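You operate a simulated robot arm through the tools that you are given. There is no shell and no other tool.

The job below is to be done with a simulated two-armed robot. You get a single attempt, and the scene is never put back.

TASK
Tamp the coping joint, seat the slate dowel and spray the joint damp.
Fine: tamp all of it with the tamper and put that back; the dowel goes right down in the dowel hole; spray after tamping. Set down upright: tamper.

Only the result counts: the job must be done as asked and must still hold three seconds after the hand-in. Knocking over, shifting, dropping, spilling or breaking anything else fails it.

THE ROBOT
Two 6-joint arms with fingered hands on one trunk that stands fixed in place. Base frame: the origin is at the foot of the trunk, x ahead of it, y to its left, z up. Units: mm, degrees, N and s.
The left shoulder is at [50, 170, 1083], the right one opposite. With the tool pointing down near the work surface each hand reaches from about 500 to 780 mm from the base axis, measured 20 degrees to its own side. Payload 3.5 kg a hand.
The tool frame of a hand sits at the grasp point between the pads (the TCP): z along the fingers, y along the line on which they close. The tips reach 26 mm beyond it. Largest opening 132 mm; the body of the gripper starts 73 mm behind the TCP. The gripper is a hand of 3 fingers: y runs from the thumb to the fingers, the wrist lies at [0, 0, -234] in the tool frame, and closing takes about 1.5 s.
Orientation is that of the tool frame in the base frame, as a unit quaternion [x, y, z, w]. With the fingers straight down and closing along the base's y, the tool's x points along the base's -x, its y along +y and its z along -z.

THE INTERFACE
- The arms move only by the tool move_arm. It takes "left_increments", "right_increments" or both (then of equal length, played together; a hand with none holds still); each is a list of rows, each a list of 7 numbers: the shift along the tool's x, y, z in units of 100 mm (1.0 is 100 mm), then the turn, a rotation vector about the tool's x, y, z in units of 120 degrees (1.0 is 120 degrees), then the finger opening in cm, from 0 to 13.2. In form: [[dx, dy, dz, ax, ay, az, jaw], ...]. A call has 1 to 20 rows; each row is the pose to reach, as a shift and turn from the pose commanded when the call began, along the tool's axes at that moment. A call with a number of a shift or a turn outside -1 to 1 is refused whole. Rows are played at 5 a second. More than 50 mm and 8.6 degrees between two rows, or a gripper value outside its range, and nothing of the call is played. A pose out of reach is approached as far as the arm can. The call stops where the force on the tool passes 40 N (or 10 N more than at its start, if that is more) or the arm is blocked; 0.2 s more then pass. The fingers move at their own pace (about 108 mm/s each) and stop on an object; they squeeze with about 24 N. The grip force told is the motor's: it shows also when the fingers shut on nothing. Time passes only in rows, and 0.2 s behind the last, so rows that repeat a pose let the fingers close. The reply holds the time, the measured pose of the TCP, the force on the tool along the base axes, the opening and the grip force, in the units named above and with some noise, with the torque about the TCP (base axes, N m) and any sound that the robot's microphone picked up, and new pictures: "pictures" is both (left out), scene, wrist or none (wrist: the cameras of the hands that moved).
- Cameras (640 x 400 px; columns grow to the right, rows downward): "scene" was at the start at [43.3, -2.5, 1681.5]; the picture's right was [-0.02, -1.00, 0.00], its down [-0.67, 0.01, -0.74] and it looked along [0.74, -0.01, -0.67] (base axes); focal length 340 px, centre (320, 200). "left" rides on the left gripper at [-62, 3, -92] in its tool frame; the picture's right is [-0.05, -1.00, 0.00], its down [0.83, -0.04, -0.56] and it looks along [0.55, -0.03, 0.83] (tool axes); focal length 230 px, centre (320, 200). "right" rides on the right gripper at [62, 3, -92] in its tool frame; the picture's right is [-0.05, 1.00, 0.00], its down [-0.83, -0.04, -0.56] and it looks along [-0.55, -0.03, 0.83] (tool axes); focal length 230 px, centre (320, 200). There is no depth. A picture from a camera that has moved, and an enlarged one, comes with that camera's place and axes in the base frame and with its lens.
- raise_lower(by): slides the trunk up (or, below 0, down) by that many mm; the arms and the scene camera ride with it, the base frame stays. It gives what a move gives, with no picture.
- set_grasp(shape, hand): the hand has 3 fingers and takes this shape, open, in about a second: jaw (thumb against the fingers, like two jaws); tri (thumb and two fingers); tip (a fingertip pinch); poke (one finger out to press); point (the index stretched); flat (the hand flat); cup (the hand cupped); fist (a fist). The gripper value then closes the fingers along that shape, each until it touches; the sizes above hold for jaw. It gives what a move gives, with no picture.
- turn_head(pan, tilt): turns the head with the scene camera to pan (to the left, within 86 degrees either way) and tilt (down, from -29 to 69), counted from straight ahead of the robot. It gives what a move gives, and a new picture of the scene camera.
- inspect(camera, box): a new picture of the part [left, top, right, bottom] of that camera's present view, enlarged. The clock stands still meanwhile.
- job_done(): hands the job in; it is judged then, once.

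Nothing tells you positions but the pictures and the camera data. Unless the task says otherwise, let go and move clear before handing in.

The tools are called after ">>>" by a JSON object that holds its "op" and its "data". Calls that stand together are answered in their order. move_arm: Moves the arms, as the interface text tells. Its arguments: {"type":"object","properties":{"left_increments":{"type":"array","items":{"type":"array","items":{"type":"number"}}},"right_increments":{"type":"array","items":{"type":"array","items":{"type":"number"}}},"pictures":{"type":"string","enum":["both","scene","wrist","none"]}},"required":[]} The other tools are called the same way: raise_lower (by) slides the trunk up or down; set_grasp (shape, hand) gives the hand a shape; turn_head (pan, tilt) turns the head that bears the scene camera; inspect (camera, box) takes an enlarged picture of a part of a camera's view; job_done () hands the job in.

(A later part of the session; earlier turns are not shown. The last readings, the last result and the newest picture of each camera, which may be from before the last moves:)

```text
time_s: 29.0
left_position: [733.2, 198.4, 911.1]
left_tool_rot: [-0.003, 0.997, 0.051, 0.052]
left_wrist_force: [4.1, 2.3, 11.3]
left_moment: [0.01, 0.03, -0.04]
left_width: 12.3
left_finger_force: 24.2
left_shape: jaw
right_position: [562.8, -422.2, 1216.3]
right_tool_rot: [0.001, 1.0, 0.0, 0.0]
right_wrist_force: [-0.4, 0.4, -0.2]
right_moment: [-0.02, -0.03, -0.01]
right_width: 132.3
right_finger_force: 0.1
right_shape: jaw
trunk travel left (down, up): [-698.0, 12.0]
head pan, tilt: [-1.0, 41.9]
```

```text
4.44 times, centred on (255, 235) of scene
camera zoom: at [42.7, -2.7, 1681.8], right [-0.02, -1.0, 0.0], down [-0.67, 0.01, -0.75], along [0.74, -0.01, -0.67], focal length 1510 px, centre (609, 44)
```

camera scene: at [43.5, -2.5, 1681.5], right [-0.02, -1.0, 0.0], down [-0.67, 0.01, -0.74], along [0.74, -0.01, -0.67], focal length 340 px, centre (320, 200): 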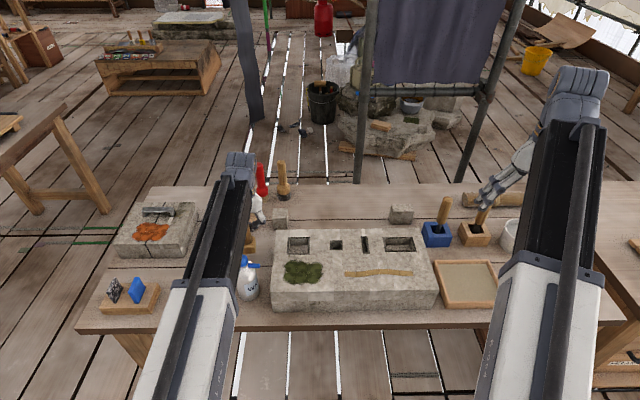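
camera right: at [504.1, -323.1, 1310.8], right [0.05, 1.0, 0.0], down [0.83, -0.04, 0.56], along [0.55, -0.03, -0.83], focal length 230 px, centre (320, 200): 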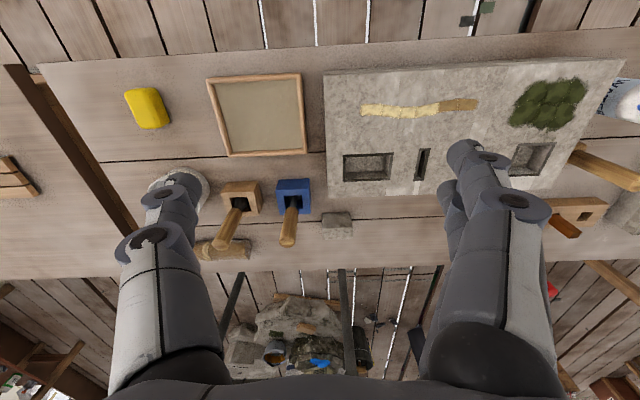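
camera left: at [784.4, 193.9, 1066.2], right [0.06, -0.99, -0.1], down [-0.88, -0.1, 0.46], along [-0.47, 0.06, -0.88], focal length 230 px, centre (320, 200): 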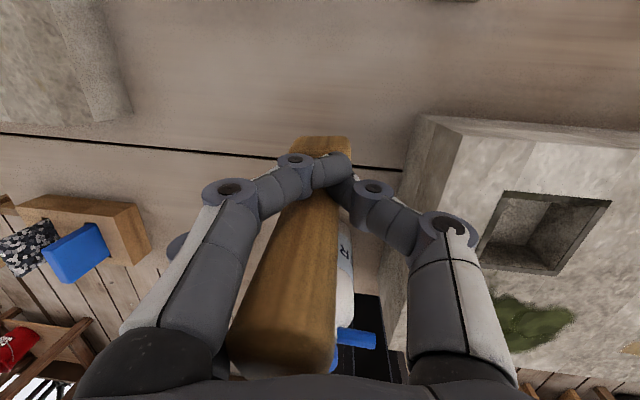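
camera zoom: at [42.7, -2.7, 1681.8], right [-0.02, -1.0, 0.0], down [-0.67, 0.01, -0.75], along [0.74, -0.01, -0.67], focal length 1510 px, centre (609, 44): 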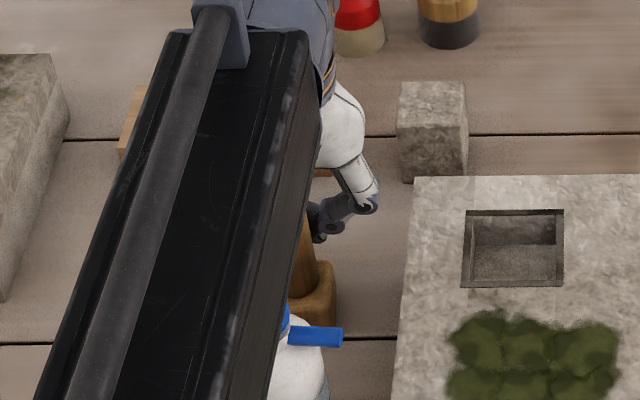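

The tamper is touching the bench with about 14 N. I'll open the fingers slowly.

>>> {"op": "move_arm", "data": {"left_increments": [[0, 0, 0, 0, 0, 0, 1.8], [0, 0, 0, 0, 0, 0, 2.5], [0, 0, 0, 0, 0, 0, 3.5], [0, 0, 0, 0, 0, 0, 4.5], [0, 0, 0, 0, 0, 0, 6], [0, 0, 0, 0, 0, 0, 7.5], [0, 0, 0, 0, 0, 0, 8], [0, 0, 0, 0, 0, 0, 8]], "pictures": "both"}}

>>> {"op": "inspect", "data": {"camera": "left", "box": [160, 100, 480, 300]}}

```text
time_s: 30.8
left_position: [731.9, 197.7, 909.4]
left_tool_rot: [-0.004, 0.997, 0.051, 0.051]
left_wrist_force: [0.0, -0.4, -0.2]
left_moment: [0.0, 0.04, 0.02]
left_width: 79.7
left_finger_force: 0.0
left_shape: jaw
right_position: [564.2, -423.0, 1217.1]
right_tool_rot: [0.001, 1.0, 0.0, 0.0]
right_wrist_force: [-0.4, -0.2, -0.4]
right_moment: [-0.01, -0.02, 0.01]
right_width: 132.1
right_finger_force: 0.0
right_shape: jaw
trunk travel left (down, up): [-698.0, 12.0]
head pan, tilt: [-1.0, 41.9]
camera scene: at [43.3, -2.6, 1681.5], right [-0.02, -1.0, 0.0], down [-0.67, 0.01, -0.74], along [0.74, -0.01, -0.67], focal length 340 px, centre (320, 200)
camera left: at [783.9, 192.5, 1006.9], right [0.06, -0.99, -0.1], down [-0.88, -0.1, 0.46], along [-0.47, 0.06, -0.88], focal length 230 px, centre (320, 200)
```

scene: 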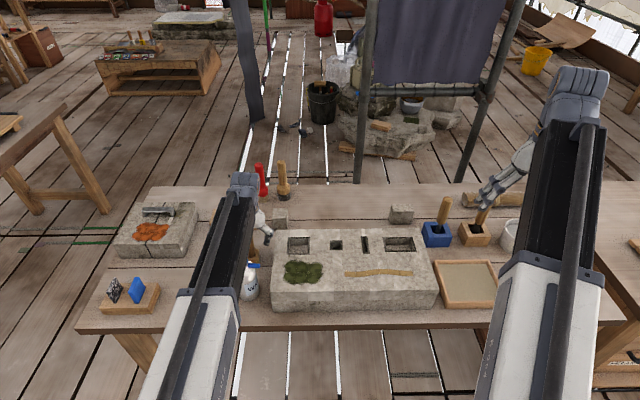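
left: 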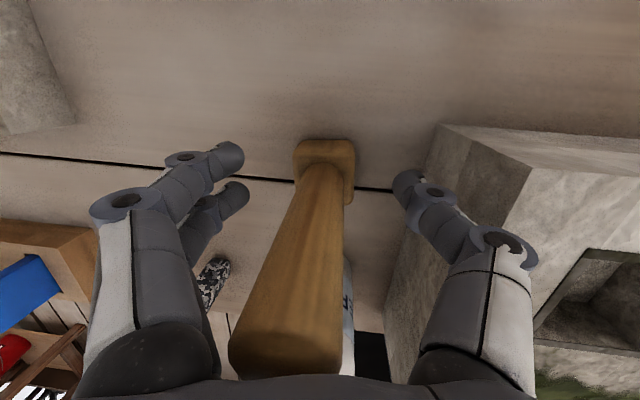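

```text
2.00 times, centred on (320, 200) of left
camera zoom: at [783.9, 192.5, 1006.9], right [0.06, -0.99, -0.1], down [-0.88, -0.1, 0.46], along [-0.47, 0.06, -0.88], focal length 460 px, centre (320, 200)
```

zoom: 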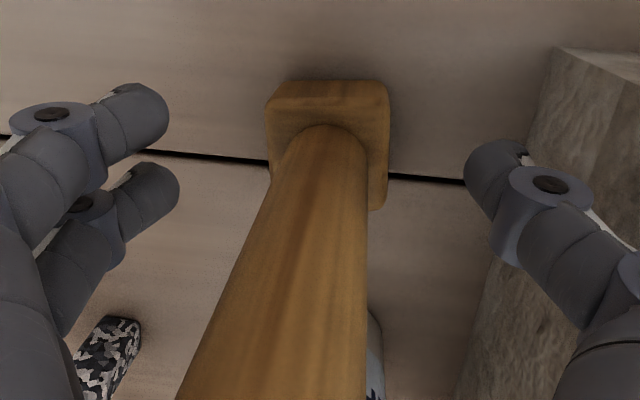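

The tamper is standing upright on the bench. I'll back the hand straight up off the handle.

>>> {"op": "move_arm", "data": {"left_increments": [[-0.0208, 0.02, -0.198, 0, 0, 0, 9], [-0.052, 0.05, -0.494, 0, 0, 0, 9], [-0.078, 0.076, -0.741, 0, 0, 0, 9], [-0.104, 0.101, -0.988, 0, 0, 0, 9]], "pictures": "both"}}

>>> {"op": "inspect", "data": {"camera": "left", "box": [160, 80, 480, 280]}}

```text
time_s: 31.8
left_position: [733.7, 198.4, 1010.4]
left_tool_rot: [-0.003, 0.997, 0.051, 0.051]
left_wrist_force: [-0.1, -0.5, 0.0]
left_moment: [0.03, 0.0, -0.01]
left_width: 89.8
left_finger_force: 0.1
left_shape: jaw
right_position: [561.2, -422.1, 1217.4]
right_tool_rot: [0.0, 1.0, 0.0, 0.0]
right_wrist_force: [0.4, -0.3, 0.5]
right_moment: [0.01, -0.03, 0.01]
right_width: 131.7
right_finger_force: 0.1
right_shape: jaw
trunk travel left (down, up): [-698.0, 12.0]
head pan, tilt: [-1.0, 41.9]
camera scene: at [43.2, -2.6, 1681.5], right [-0.02, -1.0, 0.0], down [-0.67, 0.01, -0.74], along [0.74, -0.01, -0.67], focal length 340 px, centre (320, 200)
camera left: at [785.6, 192.6, 1108.1], right [0.06, -0.99, -0.1], down [-0.88, -0.1, 0.46], along [-0.47, 0.06, -0.88], focal length 230 px, centre (320, 200)
```

scene: 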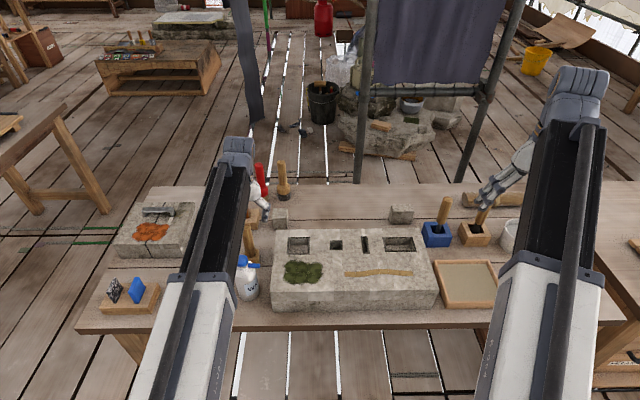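
left: 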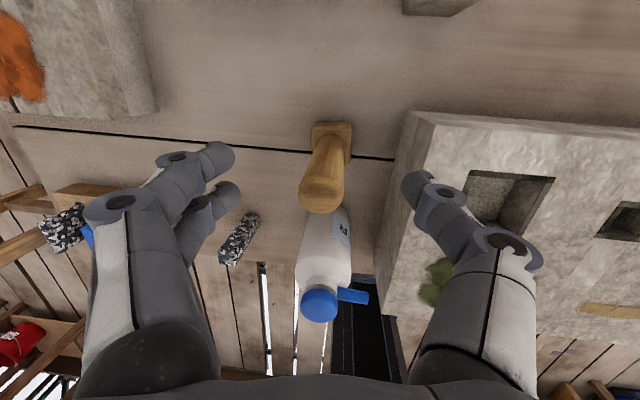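

```text
2.00 times, centred on (320, 180) of left
camera zoom: at [785.6, 192.6, 1108.1], right [0.06, -0.99, -0.1], down [-0.88, -0.1, 0.46], along [-0.47, 0.06, -0.88], focal length 460 px, centre (320, 240)
```

zoom: 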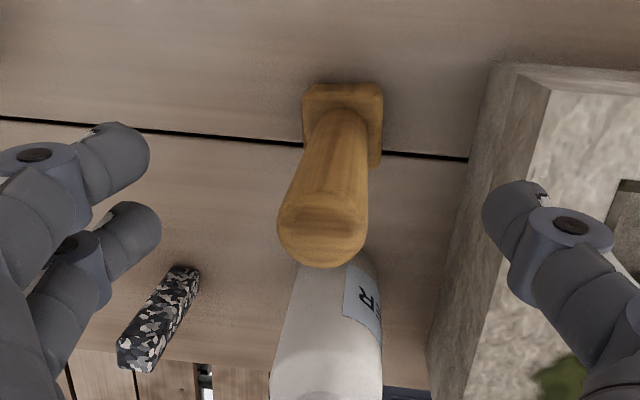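

The tamper is back upright in its place. Next is the dowel, so I'll rise clear, level the hand's roll, set a 10° pitch and move over the speckled peg.

>>> {"op": "move_arm", "data": {"left_increments": [[-0.026, 0.025, -0.247, 0.024, -0.017, 0, 9], [-0.052, 0.0507, -0.494, 0.048, -0.034, 0, 9], [-0.052, 0.0507, -0.494, 0.048, -0.034, 0, 9]], "pictures": "none"}}

```text
time_s: 32.6
left_position: [732.8, 196.8, 1061.6]
left_tool_rot: [0.0, 0.996, 0.001, 0.087]
left_wrist_force: [0.5, 0.0, 0.4]
left_moment: [0.01, -0.02, 0.0]
left_width: 89.7
left_finger_force: 0.0
left_shape: jaw
right_position: [563.0, -422.6, 1216.2]
right_tool_rot: [0.0, 1.0, 0.001, 0.0]
right_wrist_force: [0.5, -0.3, 0.0]
right_moment: [0.01, 0.0, -0.01]
right_width: 131.9
right_finger_force: 0.2
right_shape: jaw
trunk travel left (down, up): [-698.0, 12.0]
head pan, tilt: [-1.0, 41.9]
```

>>> {"op": "move_arm", "data": {"left_increments": [[0.26, 0.2, -0.046, 0, 0, 0, 9], [0.52, 0.4, -0.092, 0, 0, 0, 9], [0.788, 0.6, -0.139, 0, 0, 0, 9]], "pictures": "none"}}

>>> {"op": "move_arm", "data": {"left_increments": [[0.2, 0.18, -0.036, 0, 0, 0, 9], [0.4, 0.37, -0.072, 0, 0, 0, 9], [0.611, 0.56, -0.108, 0, 0, 0, 9], [0.611, 0.56, -0.108, 0, 0, 0, 9]], "pictures": "both"}}

>>> {"op": "inspect", "data": {"camera": "left", "box": [240, 130, 400, 230]}}

>>> {"op": "inspect", "data": {"camera": "scene", "box": [200, 170, 300, 270]}}

```text
time_s: 33.4
left_position: [653.0, 258.1, 1061.2]
left_tool_rot: [0.0, 0.996, 0.001, 0.087]
left_wrist_force: [0.1, 0.9, -0.6]
left_moment: [-0.03, 0.01, 0.0]
left_width: 89.7
left_finger_force: 0.0
left_shape: jaw
right_position: [562.3, -423.2, 1216.8]
right_tool_rot: [0.0, 1.0, 0.0, 0.0]
right_wrist_force: [0.6, -0.2, -1.2]
right_moment: [0.03, 0.0, -0.02]
right_width: 132.1
right_finger_force: 0.1
right_shape: jaw
trunk travel left (down, up): [-698.0, 12.0]
head pan, tilt: [-1.0, 41.9]
```

```text
time_s: 34.4
left_position: [592.1, 315.1, 1063.1]
left_tool_rot: [0.001, 0.996, 0.001, 0.087]
left_wrist_force: [0.7, 0.5, -1.1]
left_moment: [-0.01, 0.01, 0.0]
left_width: 89.3
left_finger_force: 0.2
left_shape: jaw
right_position: [563.5, -421.6, 1217.3]
right_tool_rot: [0.0, 1.0, 0.0, 0.0]
right_wrist_force: [0.2, 0.3, -0.5]
right_moment: [-0.02, 0.03, -0.02]
right_width: 132.0
right_finger_force: 0.1
right_shape: jaw
trunk travel left (down, up): [-698.0, 12.0]
head pan, tilt: [-1.0, 41.9]
camera scene: at [43.4, -2.6, 1681.5], right [-0.02, -1.0, 0.0], down [-0.67, 0.01, -0.74], along [0.74, -0.01, -0.67], focal length 340 px, centre (320, 200)
camera left: at [635.9, 318.9, 1163.8], right [0.05, -1.0, 0.01], down [-0.91, -0.04, 0.4], along [-0.4, -0.03, -0.92], focal length 230 px, centre (320, 200)
```

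scene: 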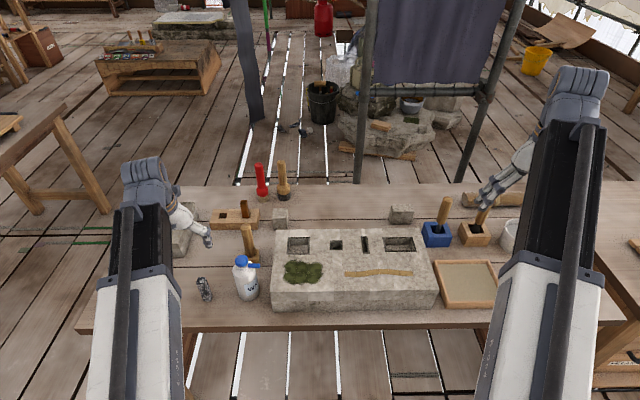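
left: 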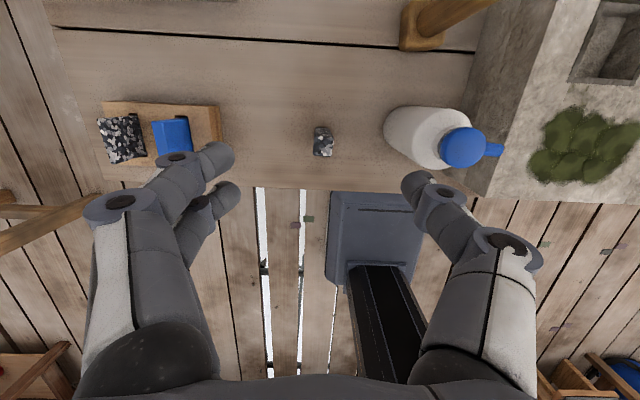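

```text
4.00 times, centred on (320, 180) of left
camera zoom: at [635.9, 318.9, 1163.8], right [0.05, -1.0, 0.01], down [-0.91, -0.04, 0.4], along [-0.4, -0.03, -0.92], focal length 920 px, centre (320, 280)
```

zoom: 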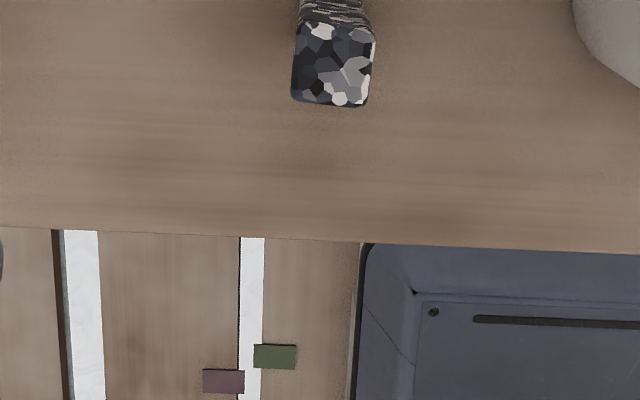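

```text
4.00 times, centred on (250, 220) of scene
camera zoom: at [43.4, -2.6, 1681.5], right [-0.02, -1.0, 0.0], down [-0.67, 0.01, -0.74], along [0.74, -0.01, -0.67], focal length 1359 px, centre (600, 120)
```

zoom: 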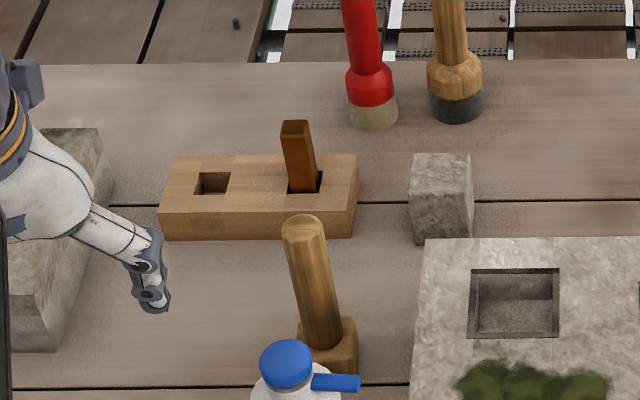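

The dowel stands at about (586.5, 310.3). It is about 22 mm square with its top near z 900, and nearly square to the base axes. I'll go down with the fingers at 6 cm.

>>> {"op": "move_arm", "data": {"left_increments": [[0.07, -0.012, 0.293, 0, 0, 0, 6], [0.14, -0.024, 0.586, 0, 0, 0, 6], [0.2, -0.035, 0.879, 0, 0, 0, 6], [0.2, -0.035, 0.879, 0, 0, 0, 6]], "pictures": "wrist"}}

>>> {"op": "inspect", "data": {"camera": "left", "box": [240, 130, 400, 230]}}

```text
time_s: 35.4
left_position: [586.9, 313.4, 970.1]
left_tool_rot: [0.001, 0.996, 0.0, 0.088]
left_wrist_force: [0.3, 0.8, -0.2]
left_moment: [0.01, 0.02, 0.02]
left_width: 60.5
left_finger_force: 0.1
left_shape: jaw
right_position: [562.6, -422.3, 1216.1]
right_tool_rot: [0.001, 1.0, 0.0, 0.0]
right_wrist_force: [-0.4, -0.4, 0.2]
right_moment: [0.02, 0.01, 0.01]
right_width: 132.0
right_finger_force: 0.1
right_shape: jaw
trunk travel left (down, up): [-698.0, 12.0]
head pan, tilt: [-1.0, 41.9]
camera left: at [631.4, 317.0, 1072.4], right [0.05, -1.0, 0.01], down [-0.91, -0.04, 0.4], along [-0.4, -0.03, -0.92], focal length 230 px, centre (320, 200)
```

left: 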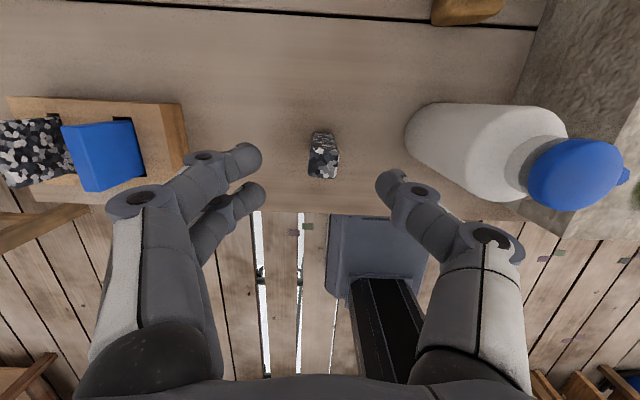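

```text
4.00 times, centred on (320, 180) of left
camera zoom: at [631.4, 317.0, 1072.4], right [0.05, -1.0, 0.01], down [-0.91, -0.04, 0.4], along [-0.4, -0.03, -0.92], focal length 920 px, centre (320, 280)
```

zoom: 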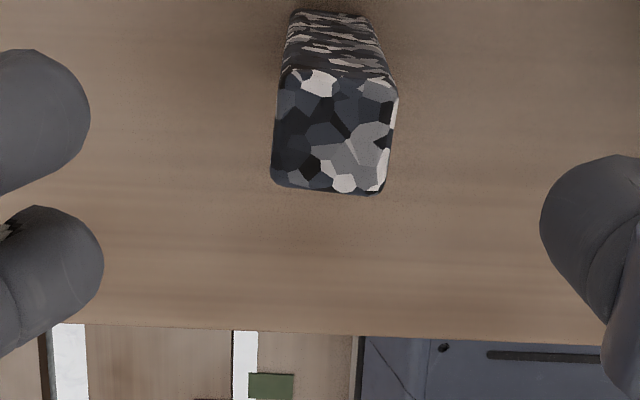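

The dowel is about 3.5 mm toward -y of the hand's centre line. I'll correct that and go down to the grasp height.

>>> {"op": "move_arm", "data": {"left_increments": [[0.042, -0.035, 0.253, 0, 0, 0, 6], [0.084, -0.035, 0.507, 0, 0, 0, 6], [0.126, -0.035, 0.76, 0, 0, 0, 6], [0.126, -0.035, 0.76, 0, 0, 0, 6]], "pictures": "wrist"}}

>>> {"op": "inspect", "data": {"camera": "left", "box": [200, 120, 440, 270]}}

```text
time_s: 36.4
left_position: [588.2, 307.8, 892.6]
left_tool_rot: [0.001, 0.996, 0.0, 0.087]
left_wrist_force: [-0.5, 0.4, 0.1]
left_moment: [-0.01, 0.01, 0.02]
left_width: 60.6
left_finger_force: 0.0
left_shape: jaw
right_position: [564.1, -421.9, 1216.2]
right_tool_rot: [-0.001, 1.0, 0.001, 0.0]
right_wrist_force: [0.7, 0.2, -0.5]
right_moment: [0.01, 0.01, 0.0]
right_width: 132.0
right_finger_force: 0.0
right_shape: jaw
trunk travel left (down, up): [-698.0, 12.0]
head pan, tilt: [-1.0, 41.9]
camera left: at [632.3, 311.4, 993.4], right [0.05, -1.0, 0.01], down [-0.91, -0.04, 0.4], along [-0.4, -0.03, -0.92], focal length 230 px, centre (320, 200)
```

left: 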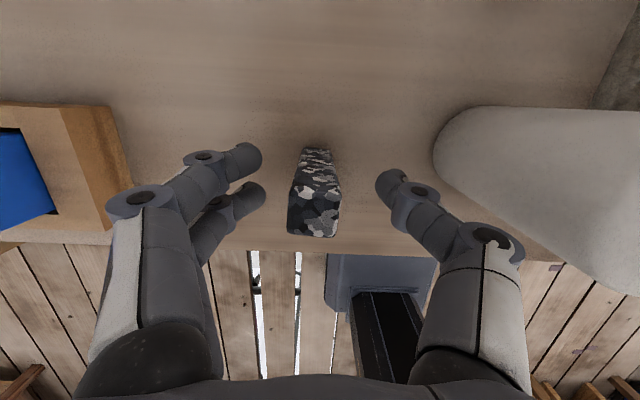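

```text
2.67 times, centred on (320, 195) of left
camera zoom: at [632.3, 311.4, 993.4], right [0.05, -1.0, 0.01], down [-0.91, -0.04, 0.4], along [-0.4, -0.03, -0.92], focal length 614 px, centre (320, 213)
```

zoom: 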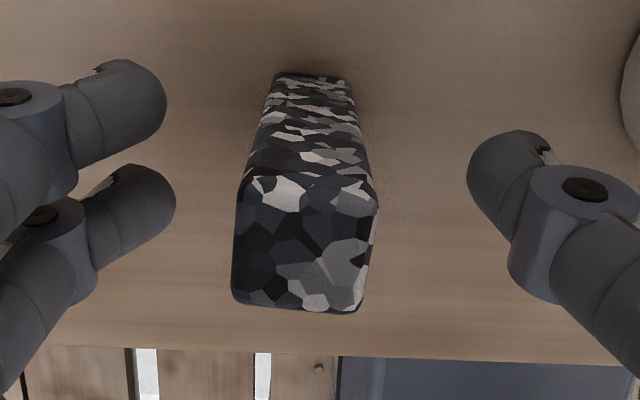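

The dowel is now about 2 mm toward +y. I'll nudge the hand over and close on it.

>>> {"op": "move_arm", "data": {"left_increments": [[0, 0.02, 0, 0, 0, 0, 6], [0, 0.02, 0, 0, 0, 0, 4.5], [0, 0.02, 0, 0, 0, 0, 3.5], [0, 0.02, 0, 0, 0, 0, 2.8], [0, 0.02, 0, 0, 0, 0, 2.2], [0, 0.02, 0, 0, 0, 0, 1.5], [0, 0.02, 0, 0, 0, 0, 0], [0, 0.02, 0, 0, 0, 0, 0], [0, 0.02, 0, 0, 0, 0, 0]], "pictures": "wrist"}}

>>> {"op": "inspect", "data": {"camera": "left", "box": [200, 120, 440, 270]}}

```text
time_s: 38.4
left_position: [588.2, 308.8, 893.5]
left_tool_rot: [0.001, 0.996, 0.001, 0.087]
left_wrist_force: [0.6, 0.5, -0.3]
left_moment: [0.01, 0.0, -0.02]
left_width: 15.9
left_finger_force: 23.9
left_shape: jaw
right_position: [562.5, -422.5, 1216.9]
right_tool_rot: [0.0, 1.0, 0.0, 0.001]
right_wrist_force: [-0.1, -0.3, 0.0]
right_moment: [-0.01, -0.02, 0.0]
right_width: 132.1
right_finger_force: 0.0
right_shape: jaw
trunk travel left (down, up): [-698.0, 12.0]
head pan, tilt: [-1.0, 41.9]
camera left: at [632.4, 313.3, 994.1], right [0.05, -1.0, 0.01], down [-0.91, -0.04, 0.4], along [-0.4, -0.03, -0.92], focal length 230 px, centre (320, 200)
```

left: 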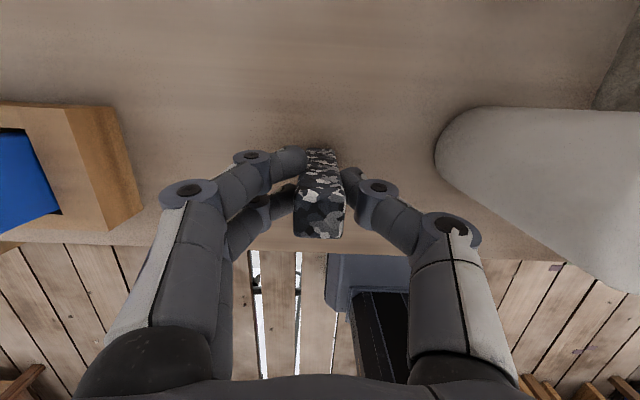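

```text
2.67 times, centred on (320, 195) of left
camera zoom: at [632.4, 313.3, 994.1], right [0.05, -1.0, 0.01], down [-0.91, -0.04, 0.4], along [-0.4, -0.03, -0.92], focal length 614 px, centre (320, 213)
```

zoom: 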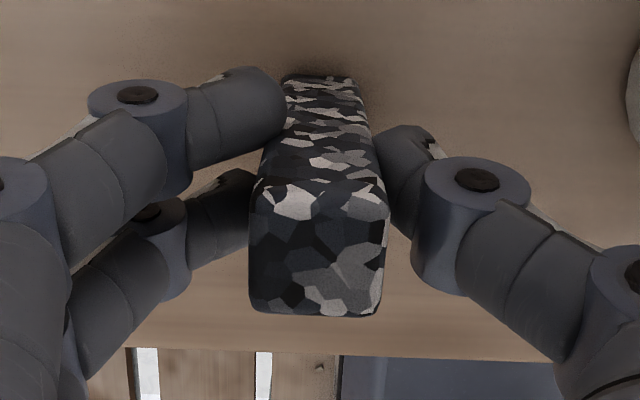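

The pinch on the dowel's flat faces looks clean. I'll lift it and check that it stays plumb.

>>> {"op": "move_arm", "data": {"left_increments": [[-0.035, 0, -0.197, 0, 0, 0, 0], [-0.087, 0, -0.4925, 0, 0, 0, 0], [-0.13, 0, -0.739, 0, 0, 0, 0], [-0.1736, 0, -0.985, 0, 0, 0, 0]], "pictures": "wrist"}}

>>> {"op": "move_arm", "data": {"left_increments": [[-0.087, 0, -0.4925, 0, 0, 0, 0], [-0.174, 0, -0.985, 0, 0, 0, 0], [-0.174, 0, -0.985, 0, 0, 0, 0]], "pictures": "both"}}

>>> {"op": "inspect", "data": {"camera": "left", "box": [200, 120, 440, 270]}}

>>> {"op": "inspect", "data": {"camera": "scene", "box": [120, 150, 260, 270]}}

```text
time_s: 39.4
left_position: [587.1, 310.4, 993.9]
left_tool_rot: [0.001, 0.996, 0.001, 0.087]
left_wrist_force: [-0.4, -0.3, -1.3]
left_moment: [-0.01, 0.02, 0.03]
left_width: 15.8
left_finger_force: 23.8
left_shape: jaw
right_position: [562.3, -422.5, 1217.3]
right_tool_rot: [0.0, 1.0, 0.0, 0.0]
right_wrist_force: [0.5, 0.0, -0.1]
right_moment: [-0.05, 0.02, 0.0]
right_width: 132.0
right_finger_force: 0.0
right_shape: jaw
trunk travel left (down, up): [-698.0, 12.0]
head pan, tilt: [-1.0, 41.9]
camera left: at [631.8, 314.0, 1094.6], right [0.05, -1.0, 0.01], down [-0.91, -0.04, 0.4], along [-0.4, -0.03, -0.92], focal length 230 px, centre (320, 200)
```

left: 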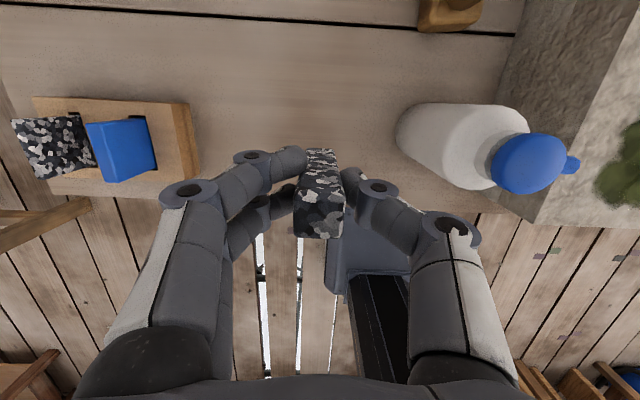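

```text
time_s: 40.2
left_position: [584.3, 309.0, 1093.8]
left_tool_rot: [0.001, 0.996, 0.001, 0.087]
left_wrist_force: [0.0, -0.4, -1.0]
left_moment: [0.0, -0.01, 0.02]
left_width: 15.8
left_finger_force: 23.5
left_shape: jaw
right_position: [562.6, -421.3, 1218.0]
right_tool_rot: [0.0, 1.0, 0.0, -0.001]
right_wrist_force: [-0.6, -0.1, -0.2]
right_moment: [-0.05, 0.02, 0.01]
right_width: 131.8
right_finger_force: 0.0
right_shape: jaw
trunk travel left (down, up): [-698.0, 12.0]
head pan, tilt: [-1.0, 41.9]
camera scene: at [43.5, -2.5, 1681.5], right [-0.02, -1.0, 0.0], down [-0.67, 0.01, -0.74], along [0.74, -0.01, -0.67], focal length 340 px, centre (320, 200)
camera left: at [629.0, 312.8, 1195.0], right [0.05, -1.0, 0.01], down [-0.91, -0.04, 0.4], along [-0.4, -0.03, -0.92], focal length 230 px, centre (320, 200)
```

scene: 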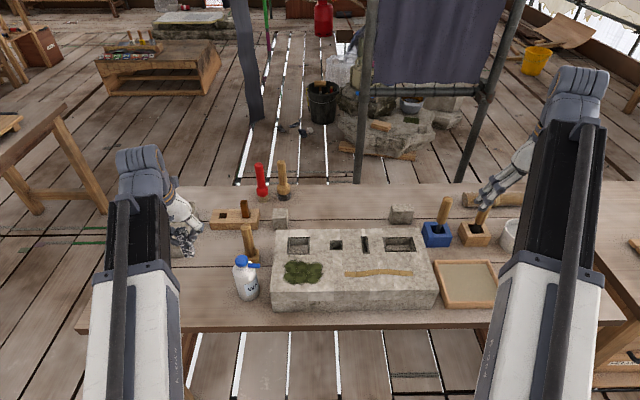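
left: 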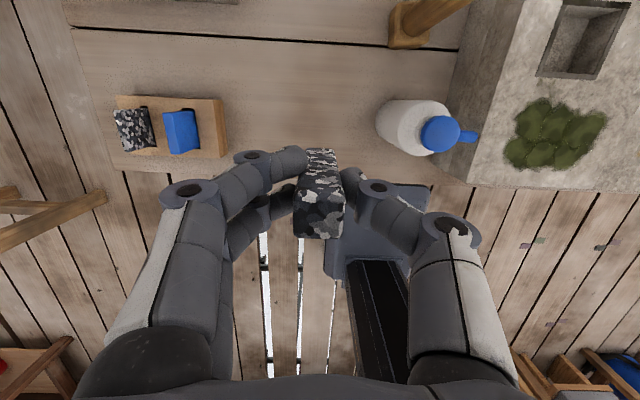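

```text
2.67 times, centred on (320, 195) of left
camera zoom: at [629.0, 312.8, 1195.0], right [0.05, -1.0, 0.01], down [-0.91, -0.04, 0.4], along [-0.4, -0.03, -0.92], focal length 614 px, centre (320, 213)
```

zoom: 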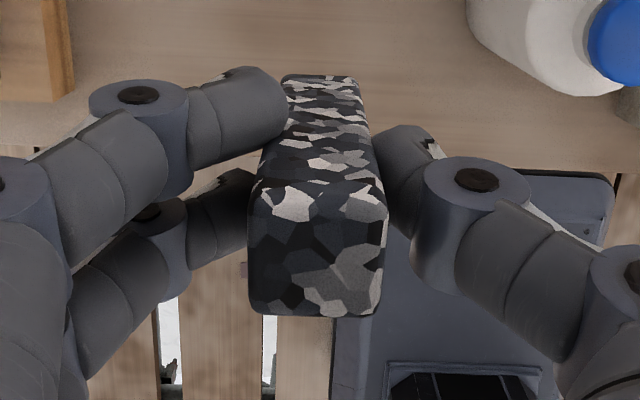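

```text
3.33 times, centred on (190, 210) of scene
camera zoom: at [43.5, -2.5, 1681.5], right [-0.02, -1.0, 0.0], down [-0.67, 0.01, -0.74], along [0.74, -0.01, -0.67], focal length 1133 px, centre (753, 167)
```

zoom: 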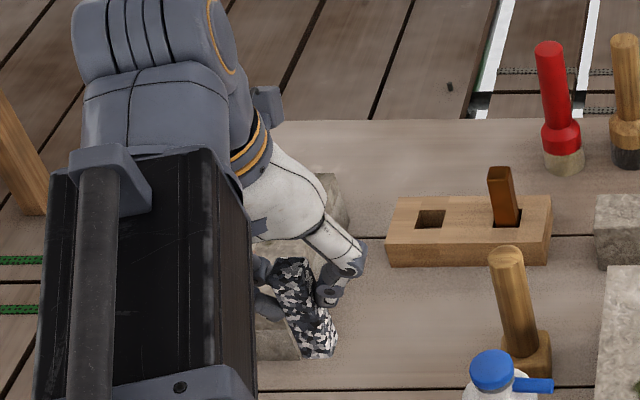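

The dowel is steady and plumb in the hand. I'll carry it high over the bottle and tamper toward the square hole.

>>> {"op": "move_arm", "data": {"left_increments": [[-0.1, -0.32, 0.017, 0, 0, 0, 0], [-0.2, -0.64, 0.034, 0, 0, 0, 0], [-0.281, -0.93, 0.05, 0, 0, 0, 0]], "pictures": "none"}}

>>> {"op": "move_arm", "data": {"left_increments": [[-0.1, -0.32, 0.017, 0, 0, 0, 0], [-0.2, -0.64, 0.034, 0, 0, 0, 0], [-0.281, -0.93, 0.05, 0, 0, 0, 0]], "pictures": "none"}}

>>> {"op": "move_arm", "data": {"left_increments": [[-0.1, -0.32, 0.017, 0, 0, 0, 0], [-0.2, -0.64, 0.034, 0, 0, 0, 0], [-0.281, -0.93, 0.05, 0, 0, 0, 0]], "pictures": "none"}}

>>> {"op": "move_arm", "data": {"left_increments": [[-0.1, -0.32, 0.017, 0, 0, 0, 0], [-0.2, -0.64, 0.034, 0, 0, 0, 0], [-0.281, -0.93, 0.05, 0, 0, 0, 0], [-0.281, -0.93, 0.05, 0, 0, 0, 0]], "pictures": "both"}}

>>> {"op": "inspect", "data": {"camera": "left", "box": [200, 80, 440, 230]}}

```text
time_s: 41.0
left_position: [614.4, 216.6, 1095.0]
left_tool_rot: [0.0, 0.996, 0.002, 0.088]
left_wrist_force: [-0.2, 0.4, -1.9]
left_moment: [0.03, 0.03, -0.01]
left_width: 15.9
left_finger_force: 23.8
left_shape: jaw
right_position: [562.2, -423.2, 1216.0]
right_tool_rot: [0.0, 1.0, 0.0, 0.0]
right_wrist_force: [-0.5, -0.8, -0.1]
right_moment: [0.02, 0.01, 0.02]
right_width: 131.8
right_finger_force: 0.1
right_shape: jaw
trunk travel left (down, up): [-698.0, 12.0]
head pan, tilt: [-1.0, 41.9]
```

```text
time_s: 41.8
left_position: [644.4, 124.3, 1090.8]
left_tool_rot: [0.0, 0.996, 0.002, 0.087]
left_wrist_force: [0.1, -0.7, -1.3]
left_moment: [0.01, -0.01, 0.01]
left_width: 16.0
left_finger_force: 24.1
left_shape: jaw
right_position: [563.4, -421.9, 1217.2]
right_tool_rot: [0.0, 1.0, 0.0, 0.0]
right_wrist_force: [0.2, -0.8, 0.4]
right_moment: [0.01, 0.0, 0.03]
right_width: 131.9
right_finger_force: 0.1
right_shape: jaw
trunk travel left (down, up): [-698.0, 12.0]
head pan, tilt: [-1.0, 41.9]
```

```text
time_s: 42.6
left_position: [670.9, 29.2, 1089.8]
left_tool_rot: [0.0, 0.996, 0.001, 0.087]
left_wrist_force: [-0.1, -0.2, -2.0]
left_moment: [0.01, 0.02, 0.04]
left_width: 15.9
left_finger_force: 24.1
left_shape: jaw
right_position: [562.9, -423.6, 1217.1]
right_tool_rot: [0.0, 1.0, -0.001, 0.0]
right_wrist_force: [0.4, 0.3, -0.5]
right_moment: [0.0, -0.04, -0.01]
right_width: 132.0
right_finger_force: 0.1
right_shape: jaw
trunk travel left (down, up): [-698.0, 12.0]
head pan, tilt: [-1.0, 41.9]
```

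```text
time_s: 43.6
left_position: [697.6, -61.6, 1089.5]
left_tool_rot: [0.001, 0.996, 0.001, 0.087]
left_wrist_force: [0.6, -0.4, -1.6]
left_moment: [0.02, 0.01, 0.0]
left_width: 15.5
left_finger_force: 24.3
left_shape: jaw
right_position: [563.2, -422.3, 1217.2]
right_tool_rot: [0.0, 1.0, 0.001, 0.0]
right_wrist_force: [0.8, -0.1, 0.4]
right_moment: [-0.02, -0.04, 0.01]
right_width: 131.7
right_finger_force: 0.1
right_shape: jaw
trunk travel left (down, up): [-698.0, 12.0]
head pan, tilt: [-1.0, 41.9]
camera scene: at [43.3, -2.5, 1681.5], right [-0.02, -1.0, 0.0], down [-0.67, 0.01, -0.74], along [0.74, -0.01, -0.67], focal length 340 px, centre (320, 200)
camera left: at [742.2, -57.9, 1191.6], right [0.05, -1.0, 0.01], down [-0.91, -0.04, 0.4], along [-0.4, -0.03, -0.92], focal length 230 px, centre (320, 200)
```

scene: 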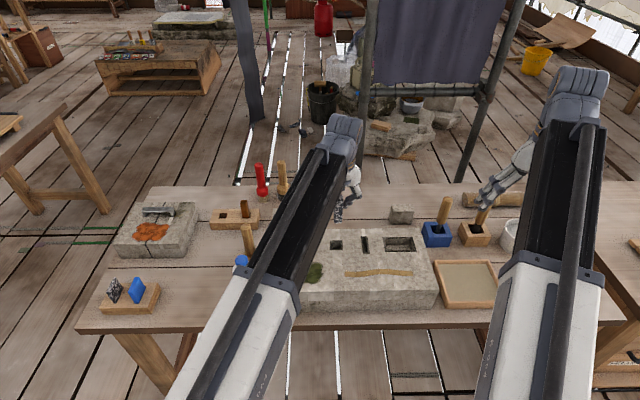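
left: 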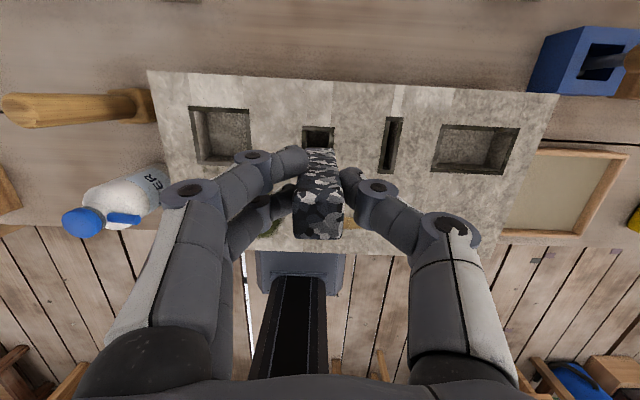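

```text
2.67 times, centred on (320, 155) of left
camera zoom: at [742.2, -57.9, 1191.6], right [0.05, -1.0, 0.01], down [-0.91, -0.04, 0.4], along [-0.4, -0.03, -0.92], focal length 614 px, centre (320, 320)
```

zoom: 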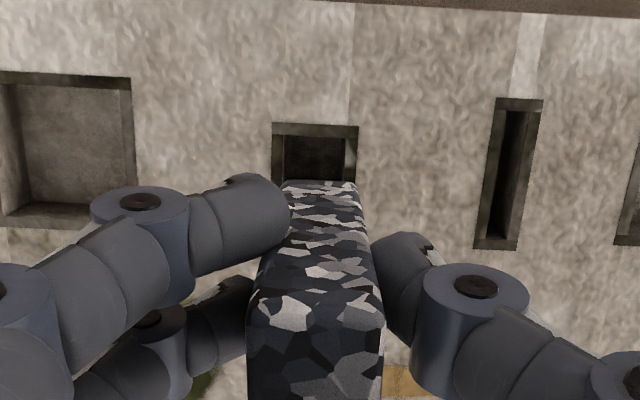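

The dowel looks nearly aligned with the hole, with both centres near (696, -61). I'll lower it to just above the surface and check again.

>>> {"op": "move_arm", "data": {"left_increments": [[0.0434, 0, 0.246, 0, 0, 0, 0], [0.0868, 0, 0.492, 0, 0, 0, 0], [0.13, 0, 0.739, 0, 0, 0, 0], [0.13, 0, 0.739, 0, 0, 0, 0]], "pictures": "both"}}

>>> {"op": "inspect", "data": {"camera": "left", "box": [240, 90, 400, 190]}}

>>> {"op": "inspect", "data": {"camera": "scene", "box": [300, 200, 380, 260]}}

>>> {"op": "inspect", "data": {"camera": "right", "box": [480, 100, 640, 200]}}

```text
time_s: 44.6
left_position: [699.4, -62.4, 1015.9]
left_tool_rot: [0.002, 0.996, 0.0, 0.087]
left_wrist_force: [0.0, -1.0, -1.1]
left_moment: [-0.04, 0.02, 0.03]
left_width: 14.5
left_finger_force: 24.1
left_shape: jaw
right_position: [563.3, -422.4, 1217.3]
right_tool_rot: [0.0, 1.0, -0.001, 0.0]
right_wrist_force: [0.1, -0.6, 0.7]
right_moment: [-0.03, -0.01, 0.03]
right_width: 132.0
right_finger_force: 0.2
right_shape: jaw
trunk travel left (down, up): [-698.0, 12.0]
head pan, tilt: [-1.0, 41.9]
camera scene: at [43.4, -2.6, 1681.5], right [-0.02, -1.0, 0.0], down [-0.67, 0.01, -0.74], along [0.74, -0.01, -0.67], focal length 340 px, centre (320, 200)
camera left: at [744.3, -58.3, 1117.1], right [0.05, -1.0, 0.01], down [-0.91, -0.04, 0.4], along [-0.4, -0.03, -0.92], focal length 230 px, centre (320, 200)
```

scene: 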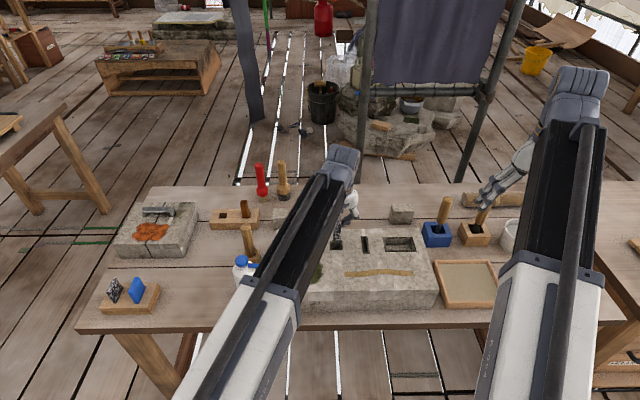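
left: 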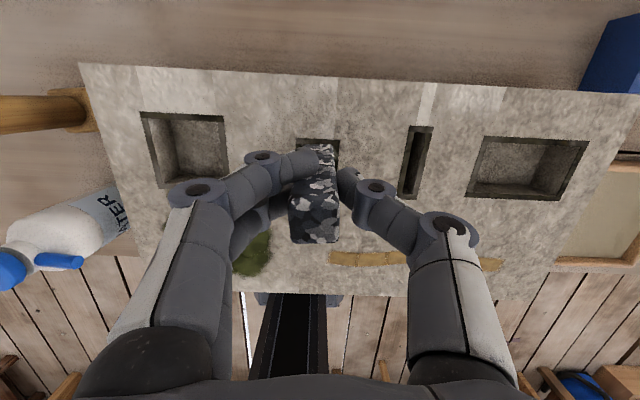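

```text
4.00 times, centred on (320, 140) of left
camera zoom: at [744.3, -58.3, 1117.1], right [0.05, -1.0, 0.01], down [-0.91, -0.04, 0.4], along [-0.4, -0.03, -0.92], focal length 920 px, centre (320, 440)
```

zoom: 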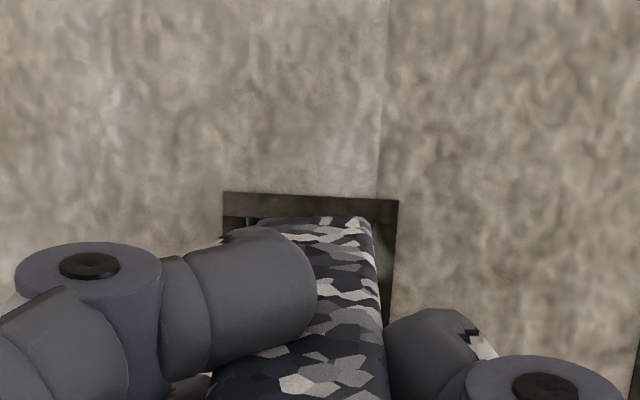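

```text
6.67 times, centred on (340, 230) of scene
camera zoom: at [43.4, -2.6, 1681.5], right [-0.02, -1.0, 0.0], down [-0.67, 0.01, -0.74], along [0.74, -0.01, -0.67], focal length 2265 px, centre (187, 0)
```

zoom: 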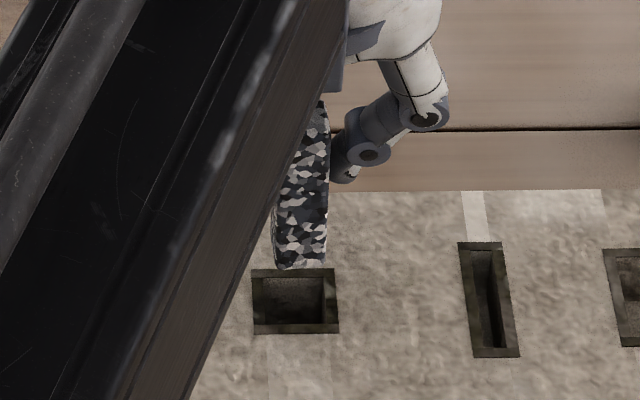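

```text
4.00 times, centred on (560, 150) of right
camera zoom: at [503.3, -418.7, 1309.0], right [0.05, 1.0, 0.0], down [0.83, -0.04, 0.56], along [0.55, -0.03, -0.83], focal length 920 px, centre (-640, 400)
```

zoom: 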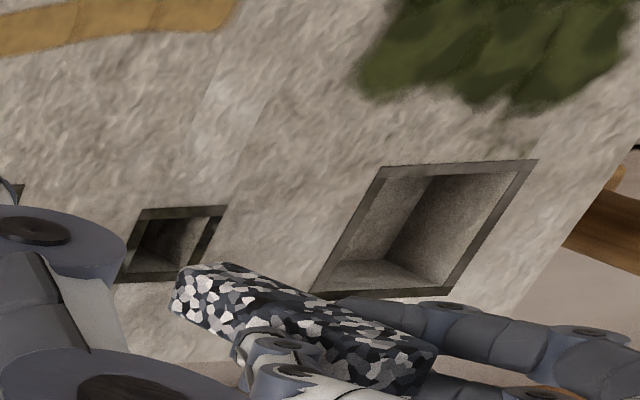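

The dowel seems to have shifted a little in the grip. I'll look closer before inserting it.

>>> {"op": "inspect", "data": {"camera": "left", "box": [220, 120, 420, 260]}}

>>> {"op": "inspect", "data": {"camera": "right", "box": [500, 140, 620, 210]}}

```text
2.86 times, centred on (320, 190) of left
camera zoom: at [744.3, -58.3, 1117.1], right [0.05, -1.0, 0.01], down [-0.91, -0.04, 0.4], along [-0.4, -0.03, -0.92], focal length 657 px, centre (320, 229)
```

zoom: 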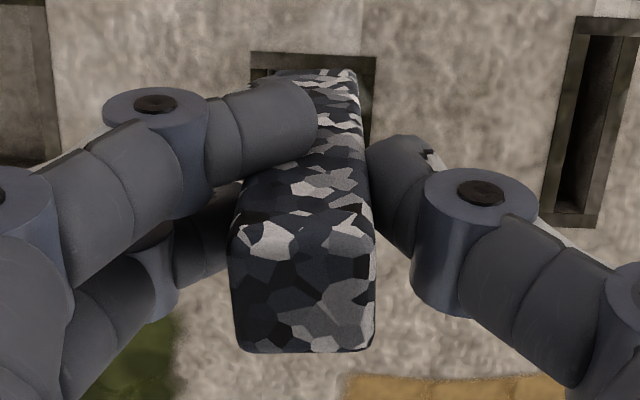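

```text
5.33 times, centred on (560, 175) of right
camera zoom: at [503.3, -418.7, 1309.0], right [0.05, 1.0, 0.0], down [0.83, -0.04, 0.56], along [0.55, -0.03, -0.83], focal length 1227 px, centre (-960, 333)
```

zoom: 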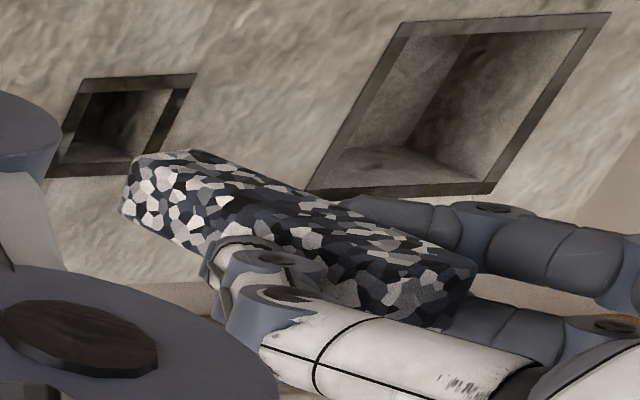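

The front finger has slid partly off the dowel's face, and the dowel is tilted about 5° with its bottom forward. I'll pitch the hand back and trim the yaw to line it up with the hole, then check.

>>> {"op": "move_arm", "data": {"left_increments": [[0, 0.005, 0, 0, 0.024, 0.015, 0], [0, 0.01, 0, 0, 0.047, 0.03, 0]], "pictures": "none"}}

>>> {"op": "inspect", "data": {"camera": "left", "box": [220, 100, 420, 240]}}

>>> {"op": "inspect", "data": {"camera": "scene", "box": [300, 200, 380, 260]}}

>>> {"op": "inspect", "data": {"camera": "right", "box": [500, 130, 620, 210]}}

```text
time_s: 45.2
left_position: [699.6, -62.6, 1015.6]
left_tool_rot: [0.032, 0.999, 0.004, 0.038]
left_wrist_force: [-0.3, -0.1, -1.2]
left_moment: [0.03, 0.02, -0.01]
left_width: 14.5
left_finger_force: 24.4
left_shape: jaw
right_position: [562.3, -422.4, 1217.7]
right_tool_rot: [0.0, 1.0, 0.001, 0.0]
right_wrist_force: [1.3, 0.1, 0.1]
right_moment: [0.01, 0.0, 0.0]
right_width: 131.9
right_finger_force: 0.2
right_shape: jaw
trunk travel left (down, up): [-698.0, 12.0]
head pan, tilt: [-1.0, 41.9]
```

```text
2.86 times, centred on (320, 170) of left
camera zoom: at [753.9, -62.2, 1113.3], right [-0.01, -1.0, -0.01], down [-0.87, 0.01, 0.49], along [-0.49, 0.01, -0.87], focal length 657 px, centre (320, 286)
```

zoom: 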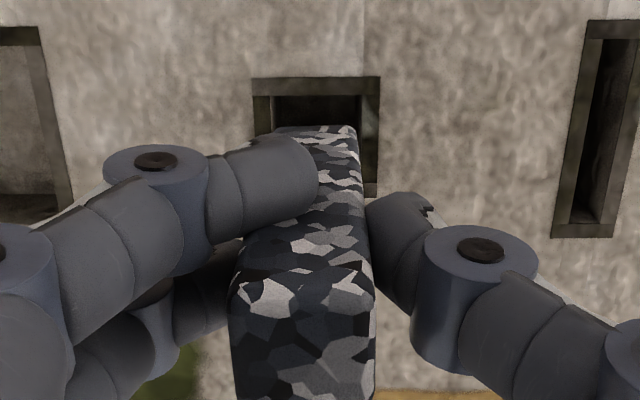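

```text
6.67 times, centred on (340, 230) of scene
camera zoom: at [43.5, -2.6, 1681.5], right [-0.02, -1.0, 0.0], down [-0.67, 0.01, -0.74], along [0.74, -0.01, -0.67], focal length 2265 px, centre (187, 0)
```

zoom: 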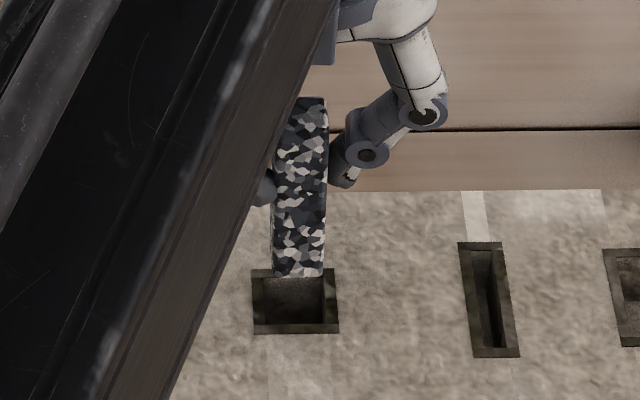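

```text
5.00 times, centred on (560, 170) of right
camera zoom: at [503.4, -418.7, 1308.9], right [0.05, 1.0, 0.0], down [0.83, -0.04, 0.56], along [0.55, -0.03, -0.83], focal length 1150 px, centre (-880, 350)
```

zoom: 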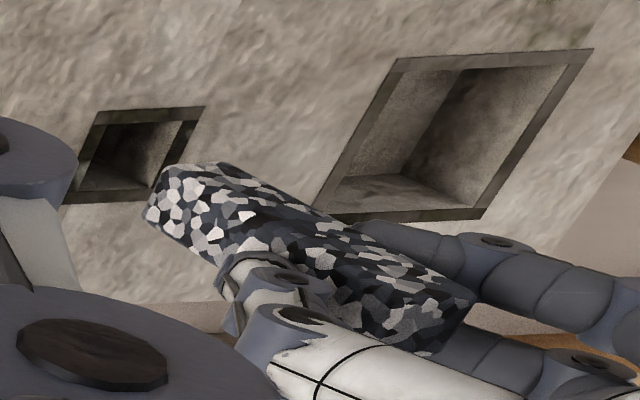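

The dowel's bottom is now aligned with the hole centre within about a millimetre, and the dowel is vertical. I'll lower it into the hole slowly.

>>> {"op": "move_arm", "data": {"left_increments": [[0.0076, -0.001, 0.1, 0, 0, 0, 0], [0.0151, -0.002, 0.2, 0, 0, 0, 0], [0.0208, -0.003, 0.274, 0, 0, 0, 0], [0.0265, -0.004, 0.349, 0, 0, 0, 0], [0.0322, -0.0044, 0.424, 0, 0, 0, 0]], "pictures": "none"}}

>>> {"op": "inspect", "data": {"camera": "left", "box": [220, 100, 420, 240]}}

>>> {"op": "inspect", "data": {"camera": "scene", "box": [300, 200, 380, 260]}}

```text
time_s: 46.4
left_position: [701.8, -62.6, 975.6]
left_tool_rot: [0.032, 0.999, 0.004, 0.037]
left_wrist_force: [0.0, -0.5, -2.1]
left_moment: [-0.01, 0.01, 0.0]
left_width: 14.6
left_finger_force: 23.9
left_shape: jaw
right_position: [563.1, -422.5, 1218.3]
right_tool_rot: [0.0, 1.0, 0.0, 0.0]
right_wrist_force: [0.2, 0.5, 0.1]
right_moment: [0.01, -0.01, -0.01]
right_width: 131.8
right_finger_force: 0.0
right_shape: jaw
trunk travel left (down, up): [-698.0, 12.0]
head pan, tilt: [-1.0, 41.9]
```

```text
2.86 times, centred on (320, 170) of left
camera zoom: at [755.0, -62.7, 1071.6], right [-0.01, -1.0, -0.01], down [-0.87, 0.01, 0.49], along [-0.49, 0.01, -0.87], focal length 657 px, centre (320, 286)
```

zoom: 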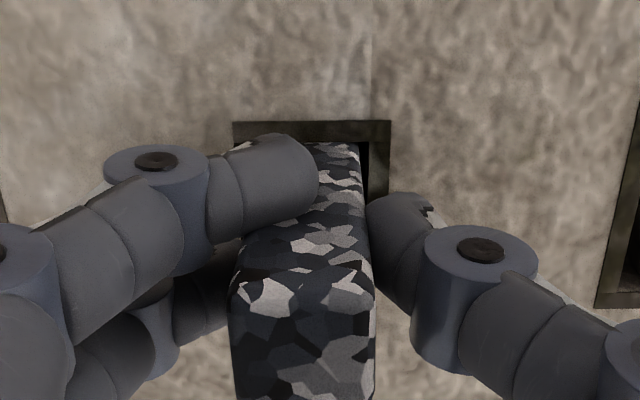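

```text
6.67 times, centred on (340, 230) of scene
camera zoom: at [43.5, -2.6, 1681.5], right [-0.02, -1.0, 0.0], down [-0.67, 0.01, -0.74], along [0.74, -0.01, -0.67], focal length 2265 px, centre (187, 0)
```

zoom: 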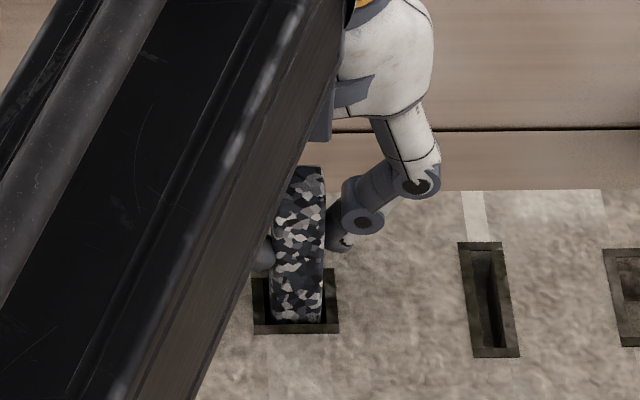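

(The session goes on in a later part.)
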